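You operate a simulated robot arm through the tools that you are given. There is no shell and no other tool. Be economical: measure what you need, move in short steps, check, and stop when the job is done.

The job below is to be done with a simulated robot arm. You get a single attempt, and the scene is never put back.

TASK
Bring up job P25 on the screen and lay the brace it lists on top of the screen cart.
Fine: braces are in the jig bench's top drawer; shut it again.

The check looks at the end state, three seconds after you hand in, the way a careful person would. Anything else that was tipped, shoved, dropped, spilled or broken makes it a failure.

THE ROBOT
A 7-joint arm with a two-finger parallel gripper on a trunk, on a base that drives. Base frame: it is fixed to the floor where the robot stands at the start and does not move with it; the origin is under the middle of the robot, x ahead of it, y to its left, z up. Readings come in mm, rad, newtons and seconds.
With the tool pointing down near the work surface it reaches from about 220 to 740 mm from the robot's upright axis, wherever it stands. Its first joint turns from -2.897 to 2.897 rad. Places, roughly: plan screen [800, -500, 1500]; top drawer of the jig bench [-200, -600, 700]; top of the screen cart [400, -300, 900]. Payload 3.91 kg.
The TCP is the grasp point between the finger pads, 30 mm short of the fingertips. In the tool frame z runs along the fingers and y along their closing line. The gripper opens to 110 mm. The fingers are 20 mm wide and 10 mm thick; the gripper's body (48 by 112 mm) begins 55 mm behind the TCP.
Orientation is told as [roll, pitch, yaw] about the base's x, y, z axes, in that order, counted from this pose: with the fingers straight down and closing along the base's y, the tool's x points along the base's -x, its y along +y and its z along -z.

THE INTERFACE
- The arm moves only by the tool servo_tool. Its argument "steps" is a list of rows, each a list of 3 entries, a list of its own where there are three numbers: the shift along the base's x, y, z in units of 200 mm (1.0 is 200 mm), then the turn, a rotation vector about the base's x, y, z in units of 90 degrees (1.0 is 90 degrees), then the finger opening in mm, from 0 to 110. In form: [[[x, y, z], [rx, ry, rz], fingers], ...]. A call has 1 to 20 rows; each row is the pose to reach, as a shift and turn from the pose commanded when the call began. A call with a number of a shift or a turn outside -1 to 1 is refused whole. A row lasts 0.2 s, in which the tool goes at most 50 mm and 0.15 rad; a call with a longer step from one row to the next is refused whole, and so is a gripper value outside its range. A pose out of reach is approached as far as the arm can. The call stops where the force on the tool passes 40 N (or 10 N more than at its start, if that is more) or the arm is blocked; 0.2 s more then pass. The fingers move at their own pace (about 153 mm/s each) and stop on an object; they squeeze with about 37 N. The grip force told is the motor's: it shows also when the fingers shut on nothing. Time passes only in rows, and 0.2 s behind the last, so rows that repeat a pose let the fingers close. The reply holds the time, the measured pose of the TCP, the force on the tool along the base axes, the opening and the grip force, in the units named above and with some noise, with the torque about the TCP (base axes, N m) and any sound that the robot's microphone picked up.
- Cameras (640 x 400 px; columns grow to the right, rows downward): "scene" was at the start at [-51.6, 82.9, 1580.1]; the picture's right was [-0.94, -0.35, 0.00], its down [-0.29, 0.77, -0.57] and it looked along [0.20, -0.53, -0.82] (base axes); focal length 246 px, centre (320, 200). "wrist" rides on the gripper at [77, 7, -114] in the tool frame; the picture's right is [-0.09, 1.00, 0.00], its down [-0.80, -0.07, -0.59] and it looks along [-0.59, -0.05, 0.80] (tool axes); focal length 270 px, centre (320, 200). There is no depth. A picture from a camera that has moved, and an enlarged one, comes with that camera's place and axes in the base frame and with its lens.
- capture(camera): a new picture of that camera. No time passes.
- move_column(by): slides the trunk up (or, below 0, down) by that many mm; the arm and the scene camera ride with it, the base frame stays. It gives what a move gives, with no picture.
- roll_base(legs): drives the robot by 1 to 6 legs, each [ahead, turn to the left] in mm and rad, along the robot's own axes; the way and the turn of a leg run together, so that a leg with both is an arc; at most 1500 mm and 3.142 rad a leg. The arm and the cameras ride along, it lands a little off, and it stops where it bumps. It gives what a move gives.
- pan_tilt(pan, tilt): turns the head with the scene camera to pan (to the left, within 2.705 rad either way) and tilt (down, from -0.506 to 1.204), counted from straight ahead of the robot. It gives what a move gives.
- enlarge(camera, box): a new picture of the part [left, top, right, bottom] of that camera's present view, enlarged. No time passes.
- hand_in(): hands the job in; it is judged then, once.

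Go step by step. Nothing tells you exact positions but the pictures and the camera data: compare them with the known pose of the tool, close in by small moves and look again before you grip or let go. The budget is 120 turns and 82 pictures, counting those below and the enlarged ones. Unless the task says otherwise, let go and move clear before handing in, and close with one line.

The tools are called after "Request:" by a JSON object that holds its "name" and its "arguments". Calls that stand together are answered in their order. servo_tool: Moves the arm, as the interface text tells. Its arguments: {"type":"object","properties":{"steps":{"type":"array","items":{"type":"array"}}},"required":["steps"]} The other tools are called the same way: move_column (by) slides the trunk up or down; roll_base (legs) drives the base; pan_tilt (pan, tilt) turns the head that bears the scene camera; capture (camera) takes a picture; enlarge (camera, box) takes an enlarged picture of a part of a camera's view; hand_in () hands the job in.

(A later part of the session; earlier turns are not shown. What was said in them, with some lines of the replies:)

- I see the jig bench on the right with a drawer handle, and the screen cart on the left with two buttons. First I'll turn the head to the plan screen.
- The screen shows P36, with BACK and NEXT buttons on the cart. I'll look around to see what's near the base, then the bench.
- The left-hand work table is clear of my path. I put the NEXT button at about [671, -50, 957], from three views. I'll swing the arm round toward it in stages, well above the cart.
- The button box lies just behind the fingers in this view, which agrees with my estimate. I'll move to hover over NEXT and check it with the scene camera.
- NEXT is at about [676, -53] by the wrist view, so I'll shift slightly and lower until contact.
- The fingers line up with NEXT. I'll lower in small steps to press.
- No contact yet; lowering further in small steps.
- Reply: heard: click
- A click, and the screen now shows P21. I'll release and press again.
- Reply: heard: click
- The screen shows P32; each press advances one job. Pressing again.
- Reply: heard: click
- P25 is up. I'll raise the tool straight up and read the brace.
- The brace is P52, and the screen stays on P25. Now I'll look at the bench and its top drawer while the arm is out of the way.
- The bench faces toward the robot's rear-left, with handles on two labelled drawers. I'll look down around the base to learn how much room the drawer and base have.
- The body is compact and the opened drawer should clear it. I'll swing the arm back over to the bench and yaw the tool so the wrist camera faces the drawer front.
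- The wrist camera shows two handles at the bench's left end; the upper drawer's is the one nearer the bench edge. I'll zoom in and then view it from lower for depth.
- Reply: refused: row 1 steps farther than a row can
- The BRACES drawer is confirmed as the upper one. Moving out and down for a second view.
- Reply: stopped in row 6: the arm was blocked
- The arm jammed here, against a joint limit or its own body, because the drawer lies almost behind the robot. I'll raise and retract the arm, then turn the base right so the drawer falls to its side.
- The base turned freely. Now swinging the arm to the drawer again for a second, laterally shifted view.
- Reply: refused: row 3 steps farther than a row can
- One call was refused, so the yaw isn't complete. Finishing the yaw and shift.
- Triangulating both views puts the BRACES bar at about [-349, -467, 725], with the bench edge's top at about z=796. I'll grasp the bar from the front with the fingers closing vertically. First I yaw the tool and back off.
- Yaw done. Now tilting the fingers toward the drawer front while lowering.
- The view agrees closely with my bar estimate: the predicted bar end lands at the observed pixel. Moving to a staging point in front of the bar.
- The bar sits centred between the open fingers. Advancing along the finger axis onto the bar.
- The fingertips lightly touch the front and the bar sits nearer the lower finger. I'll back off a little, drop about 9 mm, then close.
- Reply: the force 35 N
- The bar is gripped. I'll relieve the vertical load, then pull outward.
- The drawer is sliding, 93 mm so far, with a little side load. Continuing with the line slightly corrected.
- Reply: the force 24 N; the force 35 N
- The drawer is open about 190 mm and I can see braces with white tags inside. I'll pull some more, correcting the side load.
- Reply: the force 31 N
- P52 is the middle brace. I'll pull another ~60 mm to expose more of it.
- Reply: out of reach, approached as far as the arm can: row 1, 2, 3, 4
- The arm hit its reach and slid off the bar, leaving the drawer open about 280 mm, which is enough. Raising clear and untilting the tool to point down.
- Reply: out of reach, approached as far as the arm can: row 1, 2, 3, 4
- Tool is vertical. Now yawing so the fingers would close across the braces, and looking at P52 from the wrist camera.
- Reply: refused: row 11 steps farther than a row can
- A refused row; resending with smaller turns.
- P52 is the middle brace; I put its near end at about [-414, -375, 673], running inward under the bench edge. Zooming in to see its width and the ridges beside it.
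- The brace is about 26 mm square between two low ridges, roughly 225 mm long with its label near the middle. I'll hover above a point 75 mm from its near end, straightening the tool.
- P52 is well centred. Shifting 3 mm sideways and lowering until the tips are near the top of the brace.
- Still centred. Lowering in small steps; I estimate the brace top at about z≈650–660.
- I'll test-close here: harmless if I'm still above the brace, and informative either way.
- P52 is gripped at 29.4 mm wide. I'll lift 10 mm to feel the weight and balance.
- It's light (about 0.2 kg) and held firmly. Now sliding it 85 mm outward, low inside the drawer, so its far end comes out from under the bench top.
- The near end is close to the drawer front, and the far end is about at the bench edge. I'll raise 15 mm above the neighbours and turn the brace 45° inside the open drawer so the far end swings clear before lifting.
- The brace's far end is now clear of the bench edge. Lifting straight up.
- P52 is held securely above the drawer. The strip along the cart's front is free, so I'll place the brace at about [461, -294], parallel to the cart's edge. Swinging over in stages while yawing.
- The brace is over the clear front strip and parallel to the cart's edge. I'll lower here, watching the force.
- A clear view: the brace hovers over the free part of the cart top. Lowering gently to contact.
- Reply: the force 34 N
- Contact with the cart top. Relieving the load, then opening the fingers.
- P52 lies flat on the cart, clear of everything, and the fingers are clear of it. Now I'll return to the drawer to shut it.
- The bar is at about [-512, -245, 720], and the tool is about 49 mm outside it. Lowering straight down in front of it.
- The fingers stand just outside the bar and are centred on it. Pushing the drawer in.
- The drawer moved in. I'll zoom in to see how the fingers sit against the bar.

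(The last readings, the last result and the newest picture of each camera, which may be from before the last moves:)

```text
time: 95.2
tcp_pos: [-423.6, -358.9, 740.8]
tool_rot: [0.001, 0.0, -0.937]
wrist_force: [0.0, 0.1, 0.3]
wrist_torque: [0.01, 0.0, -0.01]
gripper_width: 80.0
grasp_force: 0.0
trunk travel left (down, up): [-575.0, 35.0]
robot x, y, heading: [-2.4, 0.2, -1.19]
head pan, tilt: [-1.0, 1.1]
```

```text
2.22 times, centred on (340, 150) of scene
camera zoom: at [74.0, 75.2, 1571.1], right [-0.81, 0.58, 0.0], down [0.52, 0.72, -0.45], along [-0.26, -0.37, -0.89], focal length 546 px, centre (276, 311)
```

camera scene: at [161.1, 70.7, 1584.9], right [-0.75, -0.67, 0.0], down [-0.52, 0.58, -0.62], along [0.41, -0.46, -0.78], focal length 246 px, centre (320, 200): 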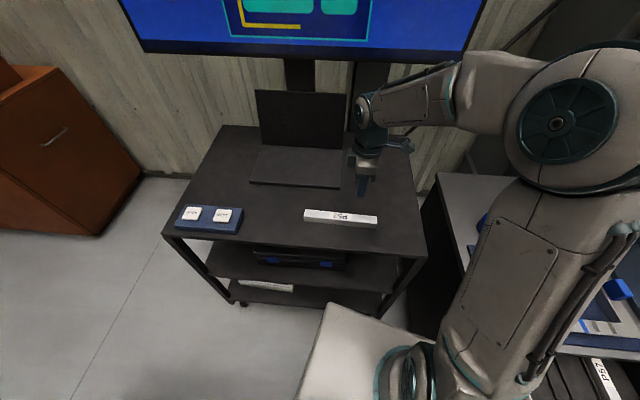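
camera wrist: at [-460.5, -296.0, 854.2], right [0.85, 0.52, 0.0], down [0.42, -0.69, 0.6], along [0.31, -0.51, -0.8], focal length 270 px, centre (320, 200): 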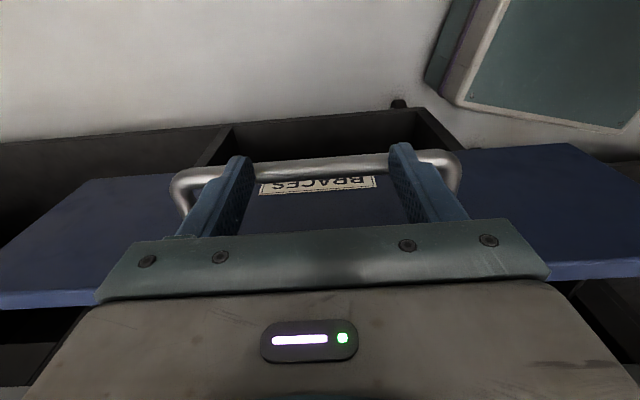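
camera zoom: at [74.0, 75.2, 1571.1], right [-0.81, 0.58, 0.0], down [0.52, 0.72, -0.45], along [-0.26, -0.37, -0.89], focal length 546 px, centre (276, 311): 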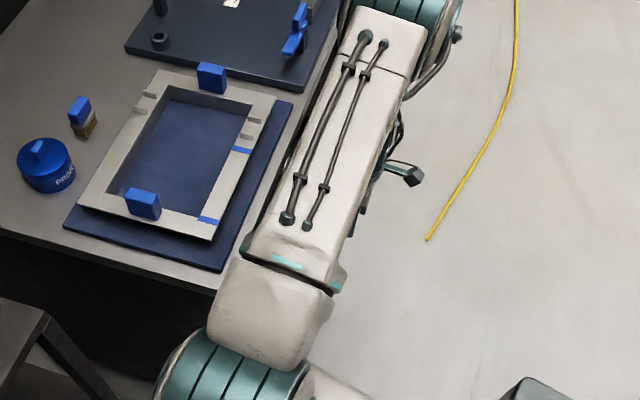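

The fingertips seem to engage only the top of the bar. I'll back off 35 mm, lower 18 mm and push again for a firm contact.

Request:
{"name": "servo_tool", "arguments": {"steps": [[[-0.06, 0.08, 0], [0, 0, 0], 80], [[-0.11, 0.15, 0], [0, 0, 0], 80], [[-0.11, 0.15, -0.09], [0, 0, 0], 80]]}}

Request:
{"name": "capture", "arguments": {"camera": "wrist"}}

```text
time: 96.0
tcp_pos: [-447.3, -330.1, 720.4]
tool_rot: [0.001, 0.0, -0.938]
wrist_force: [-0.2, 0.3, -0.4]
wrist_torque: [0.01, 0.0, -0.02]
gripper_width: 79.8
grasp_force: 0.1
trunk travel left (down, up): [-575.0, 35.0]
robot x, y, heading: [-3.5, -1.0, -1.19]
head pan, tilt: [-1.0, 1.1]
```

```text
24 pictures are left
camera wrist: at [-487.3, -262.4, 834.3], right [0.85, 0.52, 0.0], down [0.42, -0.69, 0.59], along [0.31, -0.51, -0.8], focal length 270 px, centre (320, 200)
```

wrist: 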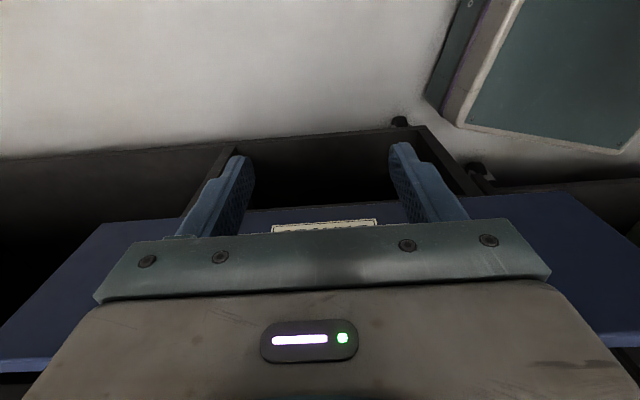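

The bar is not where I expected in this view, so I'll zoom before pushing further.

Request:
{"name": "enlarge", "arguments": {"camera": "wrist", "box": [220, 130, 420, 250]}}

Request:
{"name": "enlarge", "arguments": {"camera": "scene", "box": [240, 80, 420, 220]}}

```text
3.20 times, centred on (320, 190) of wrist
camera zoom: at [-487.3, -262.4, 834.3], right [0.85, 0.52, 0.0], down [0.42, -0.69, 0.59], along [0.31, -0.51, -0.8], focal length 865 px, centre (320, 232)
```

zoom: 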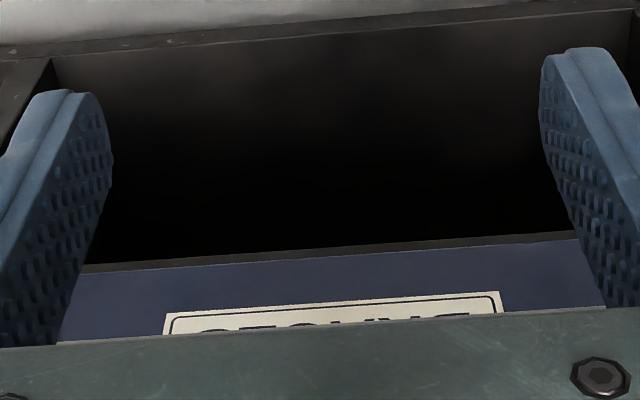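

```text
2.86 times, centred on (330, 150) of scene
camera zoom: at [73.8, 75.1, 1571.2], right [-0.81, 0.58, 0.0], down [0.52, 0.72, -0.45], along [-0.26, -0.37, -0.89], focal length 701 px, centre (291, 343)
```

zoom: 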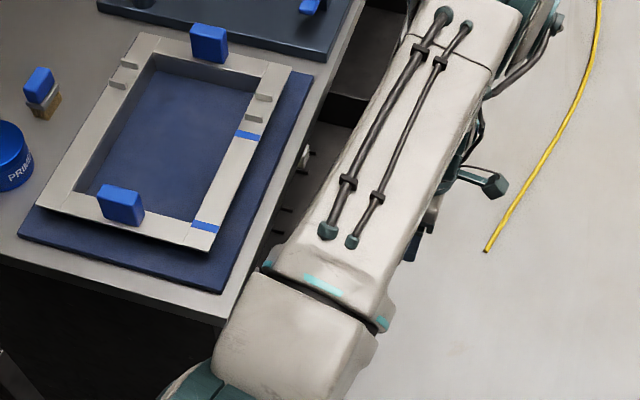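

Working it out, the bar is just hidden behind the gripper's edge: about 32 mm inward of the fingers, and now well within finger depth. Pushing again.

Request:
{"name": "servo_tool", "arguments": {"steps": [[[0.045, -0.06, 0], [0, 0, 0], 80], [[0.12, -0.163, 0], [0, 0, 0], 80], [[0.2, -0.27, 0], [0, 0, 0], 80], [[0.28, -0.38, 0], [0, 0, 0], 80]]}}

Request:
{"name": "capture", "arguments": {"camera": "wrist"}}

```text
time: 97.0
tcp_pos: [-388.9, -407.3, 720.4]
tool_rot: [0.002, -0.003, -0.937]
wrist_force: [0.3, -0.1, 0.1]
wrist_torque: [-0.03, 0.02, 0.01]
gripper_width: 80.2
grasp_force: 0.0
trunk travel left (down, up): [-575.0, 35.0]
robot x, y, heading: [-0.1, -2.5, -1.191]
head pan, tilt: [-1.0, 1.1]
```

```text
21 pictures are left
camera wrist: at [-429.0, -340.7, 833.4], right [0.85, 0.52, 0.0], down [0.42, -0.69, 0.6], along [0.31, -0.51, -0.8], focal length 270 px, centre (320, 200)
```

wrist: 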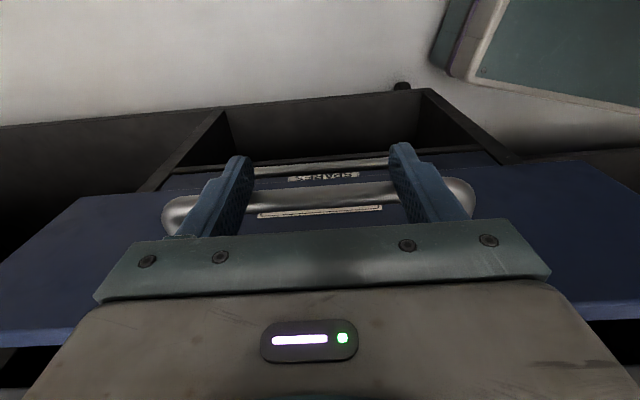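

Now the bar is squarely against the fingers. Continuing inward.

Request:
{"name": "servo_tool", "arguments": {"steps": [[[0.05, -0.068, 0], [0, 0, 0], 80], [[0.1, -0.136, 0], [0, 0, 0], 80], [[0.14, -0.19, 0], [0, 0, 0], 80]]}}

Request:
{"name": "servo_tool", "arguments": {"steps": [[[0.01, -0.014, 0], [0, 0, 0], 80], [[0.02, -0.027, 0], [0, 0, 0], 80], [[0.03, -0.04, 0], [0, 0, 0], 80]]}}

Request:
{"name": "capture", "arguments": {"camera": "wrist"}}

```text
time: 97.8
tcp_pos: [-362.7, -444.3, 719.1]
tool_rot: [0.0, -0.001, -0.936]
wrist_force: [-0.2, -0.9, 0.1]
wrist_torque: [0.03, 0.0, 0.0]
gripper_width: 79.9
grasp_force: 0.1
trunk travel left (down, up): [-575.0, 35.0]
robot x, y, heading: [-1.9, 0.9, -1.189]
head pan, tilt: [-1.0, 1.1]
```

```text
time: 98.6
tcp_pos: [-360.6, -445.5, 720.4]
tool_rot: [0.001, 0.003, -0.941]
wrist_force: [-15.8, 17.6, -3.5]
wrist_torque: [-1.34, -1.14, 0.24]
gripper_width: 79.9
grasp_force: 0.0
trunk travel left (down, up): [-575.0, 35.0]
robot x, y, heading: [1.4, 1.6, -1.199]
head pan, tilt: [-1.0, 1.1]
```

```text
20 pictures are left
camera wrist: at [-400.1, -379.7, 833.4], right [0.86, 0.52, 0.0], down [0.41, -0.69, 0.59], along [0.31, -0.51, -0.81], focal length 270 px, centre (320, 200)
```

wrist: 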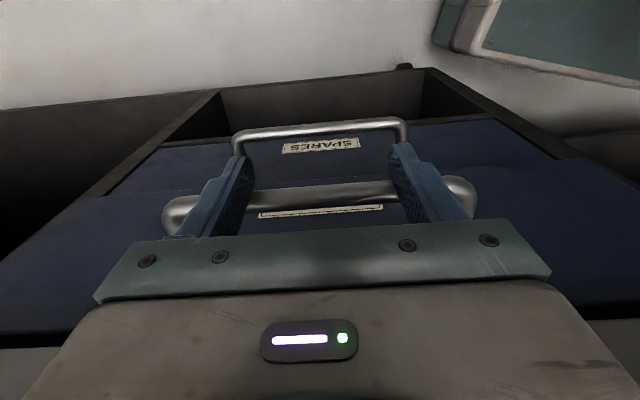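

The torque shows the gripper body touched the bench edge, so the drawer may not be fully home. I'll back off, lean the tool so the tips lead, and check the gap.

Request:
{"name": "servo_tool", "arguments": {"steps": [[[-0.06, 0.08, 0], [0, 0, 0], 80], [[-0.15, 0.2, 0], [0, 0, 0], 80], [[-0.2, 0.27, 0], [-0.07, -0.052, 0], 80], [[-0.2, 0.27, 0], [-0.14, -0.104, 0], 80], [[-0.2, 0.27, 0], [-0.21, -0.156, 0], 80], [[-0.2, 0.27, 0], [-0.28, -0.208, 0], 80]]}}

Request:
{"name": "capture", "arguments": {"camera": "wrist"}}

```text
time: 100.0
tcp_pos: [-398.2, -397.5, 720.4]
tool_rot: [0.003, -0.551, -0.941]
wrist_force: [0.6, -0.6, -0.2]
wrist_torque: [0.04, -0.01, -0.03]
gripper_width: 80.0
grasp_force: 0.1
trunk travel left (down, up): [-575.0, 35.0]
robot x, y, heading: [-3.5, 0.6, -1.196]
head pan, tilt: [-1.0, 1.1]
```

```text
19 pictures are left
camera wrist: at [-465.7, -291.2, 776.6], right [0.85, 0.53, 0.05], down [0.16, -0.34, 0.93], along [0.51, -0.78, -0.38], focal length 270 px, centre (320, 200)
```

wrist: 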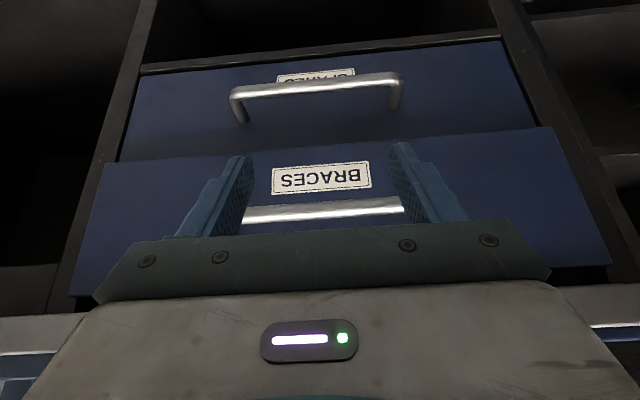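

The upper drawer still protrudes slightly, so the leaned push is needed. Pushing on in.

Request:
{"name": "servo_tool", "arguments": {"steps": [[[0.05, -0.068, 0], [0, 0, 0], 80], [[0.1, -0.136, 0], [0, 0, 0], 80], [[0.15, -0.203, 0], [0, 0, 0], 80], [[0.19, -0.258, 0], [0, 0, 0], 80]]}}

Request:
{"name": "servo_tool", "arguments": {"steps": [[[0.015, -0.02, 0], [0, 0, 0], 80], [[0.03, -0.04, 0], [0, 0, 0], 80], [[0.045, -0.06, 0], [0, 0, 0], 80], [[0.06, -0.08, 0], [0, 0, 0], 80], [[0.075, -0.1, 0], [0, 0, 0], 80]]}}

Request:
{"name": "capture", "arguments": {"camera": "wrist"}}

```text
time: 101.0
tcp_pos: [-359.0, -449.3, 720.5]
tool_rot: [0.005, -0.55, -0.938]
wrist_force: [0.7, -0.2, -0.2]
wrist_torque: [0.02, 0.01, 0.01]
gripper_width: 80.0
grasp_force: 0.0
trunk travel left (down, up): [-575.0, 35.0]
robot x, y, heading: [1.4, -0.3, -1.192]
head pan, tilt: [-1.0, 1.1]
```

```text
time: 101.8
tcp_pos: [-358.2, -453.0, 717.9]
tool_rot: [0.0, -0.538, -0.939]
wrist_force: [-3.4, 5.4, -2.9]
wrist_torque: [0.02, 0.24, 0.23]
gripper_width: 80.0
grasp_force: 0.2
trunk travel left (down, up): [-575.0, 35.0]
robot x, y, heading: [0.7, -1.5, -1.201]
head pan, tilt: [-1.0, 1.1]
stopped in row 4: the force on the tool passed its limit at 44 N (the readings are from after the stop); the commanded pose is now the measured one
```

```text
18 pictures are left
camera wrist: at [-425.5, -346.1, 775.6], right [0.85, 0.53, 0.04], down [0.17, -0.35, 0.92], along [0.5, -0.77, -0.39], focal length 270 px, centre (320, 200)
```

wrist: 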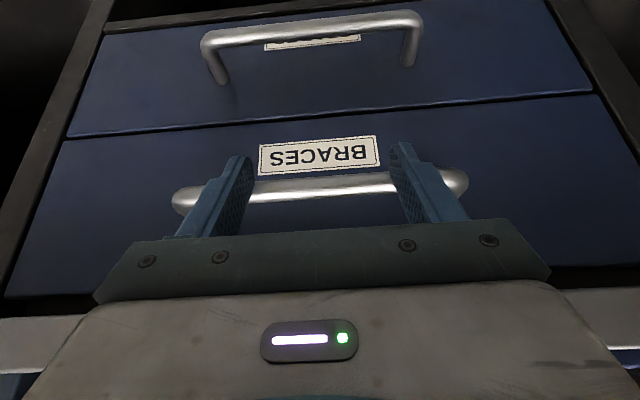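

The upper drawer is now flush with the lower one and stopped hard. Backing straight off and checking.

Request:
{"name": "servo_tool", "arguments": {"steps": [[[-0.05, 0.068, 0], [0, 0, 0], 80], [[-0.15, 0.2, 0], [0, 0, 0], 80], [[-0.28, 0.38, 0], [0, 0, 0], 80], [[-0.4, 0.54, 0], [0, 0, 0], 80]]}}

Request:
{"name": "capture", "arguments": {"camera": "wrist"}}

```text
time: 102.8
tcp_pos: [-436.4, -341.7, 718.1]
tool_rot: [0.001, -0.539, -0.94]
wrist_force: [-0.1, 0.9, 0.0]
wrist_torque: [-0.01, -0.01, 0.02]
gripper_width: 80.0
grasp_force: 0.0
trunk travel left (down, up): [-575.0, 35.0]
robot x, y, heading: [1.1, 1.9, -1.201]
head pan, tilt: [-1.0, 1.1]
```

```text
17 pictures are left
camera wrist: at [-503.7, -235.8, 776.1], right [0.85, 0.53, 0.05], down [0.17, -0.35, 0.92], along [0.5, -0.77, -0.39], focal length 270 px, centre (320, 200)
```

wrist: 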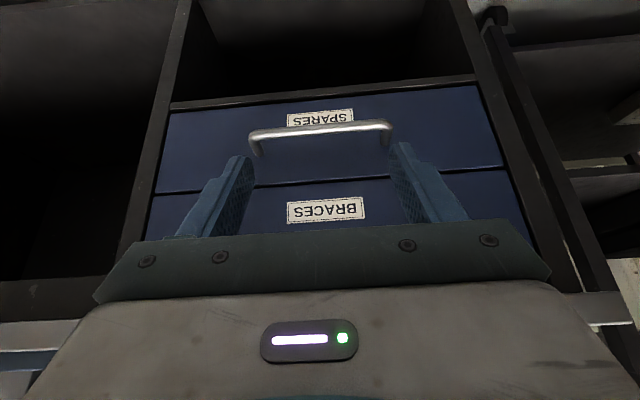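

The drawer is shut flush with its neighbour. Raising the arm clear and taking a last look at the cart, screen and bench.

Request:
{"name": "servo_tool", "arguments": {"steps": [[[-0.05, 0.05, 0.2], [0, 0, 0], 80], [[-0.05, 0.05, 0.42], [0, 0, 0], 80], [[-0.05, 0.05, 0.64], [0, 0, 0], 80], [[-0.05, 0.05, 0.86], [0.07, 0.052, 0], 80], [[-0.05, 0.05, 1], [0.14, 0.104, 0], 80]]}}

Request:
{"name": "capture", "arguments": {"camera": "scene"}}

Request:
{"name": "pan_tilt", "arguments": {"pan": 0.45, "tilt": 0.5}}

Request:
{"name": "capture", "arguments": {"camera": "scene"}}

```text
time: 104.0
tcp_pos: [-447.4, -333.9, 917.1]
tool_rot: [-0.001, -0.26, -0.939]
wrist_force: [0.3, 1.0, 1.0]
wrist_torque: [-0.01, -0.01, 0.0]
gripper_width: 79.8
grasp_force: 0.1
trunk travel left (down, up): [-575.0, 35.0]
robot x, y, heading: [-1.2, 1.6, -1.202]
head pan, tilt: [-1.0, 1.1]
```

```text
16 pictures are left
camera scene: at [75.0, 74.9, 1571.0], right [-0.81, 0.59, 0.0], down [0.52, 0.72, -0.45], along [-0.27, -0.37, -0.89], focal length 246 px, centre (320, 200)
```

scene: 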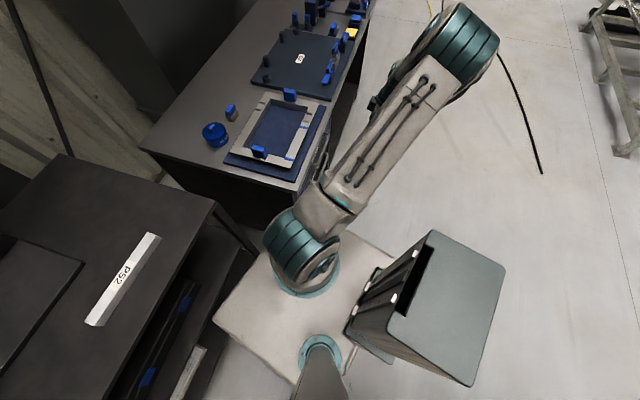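

```text
time: 105.5
tcp_pos: [-448.2, -333.7, 918.1]
tool_rot: [0.0, -0.265, -0.939]
wrist_force: [0.0, -0.4, -0.5]
wrist_torque: [0.0, 0.0, 0.01]
gripper_width: 80.0
grasp_force: 0.1
trunk travel left (down, up): [-575.0, 35.0]
robot x, y, heading: [1.1, 0.2, -1.199]
head pan, tilt: [0.45, 0.499]
```

```text
15 pictures are left
camera scene: at [177.9, 64.3, 1618.8], right [-0.68, -0.73, 0.0], down [-0.35, 0.33, -0.88], along [0.64, -0.6, -0.48], focal length 246 px, centre (320, 200)
```

scene: 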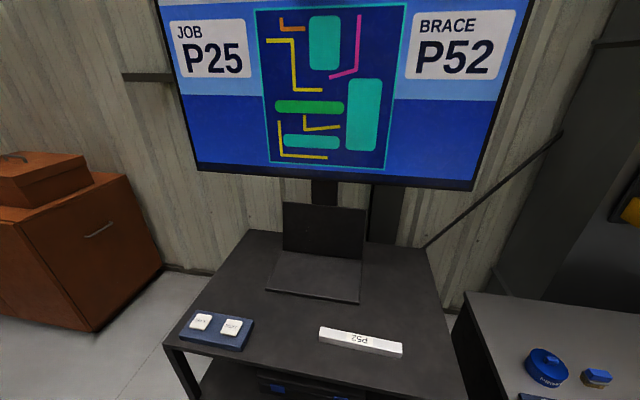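

The screen shows P25 / P52, the P52 brace lies on the cart, the BRACES drawer is shut, and nothing else was disturbed. Handing in.

Request:
{"name": "hand_in", "arguments": {}}

```text
The job is handed in.
```

The job is handed in: the screen shows P25, the brace it lists (P52) lies on top of the screen cart, and the BRACES drawer is shut.
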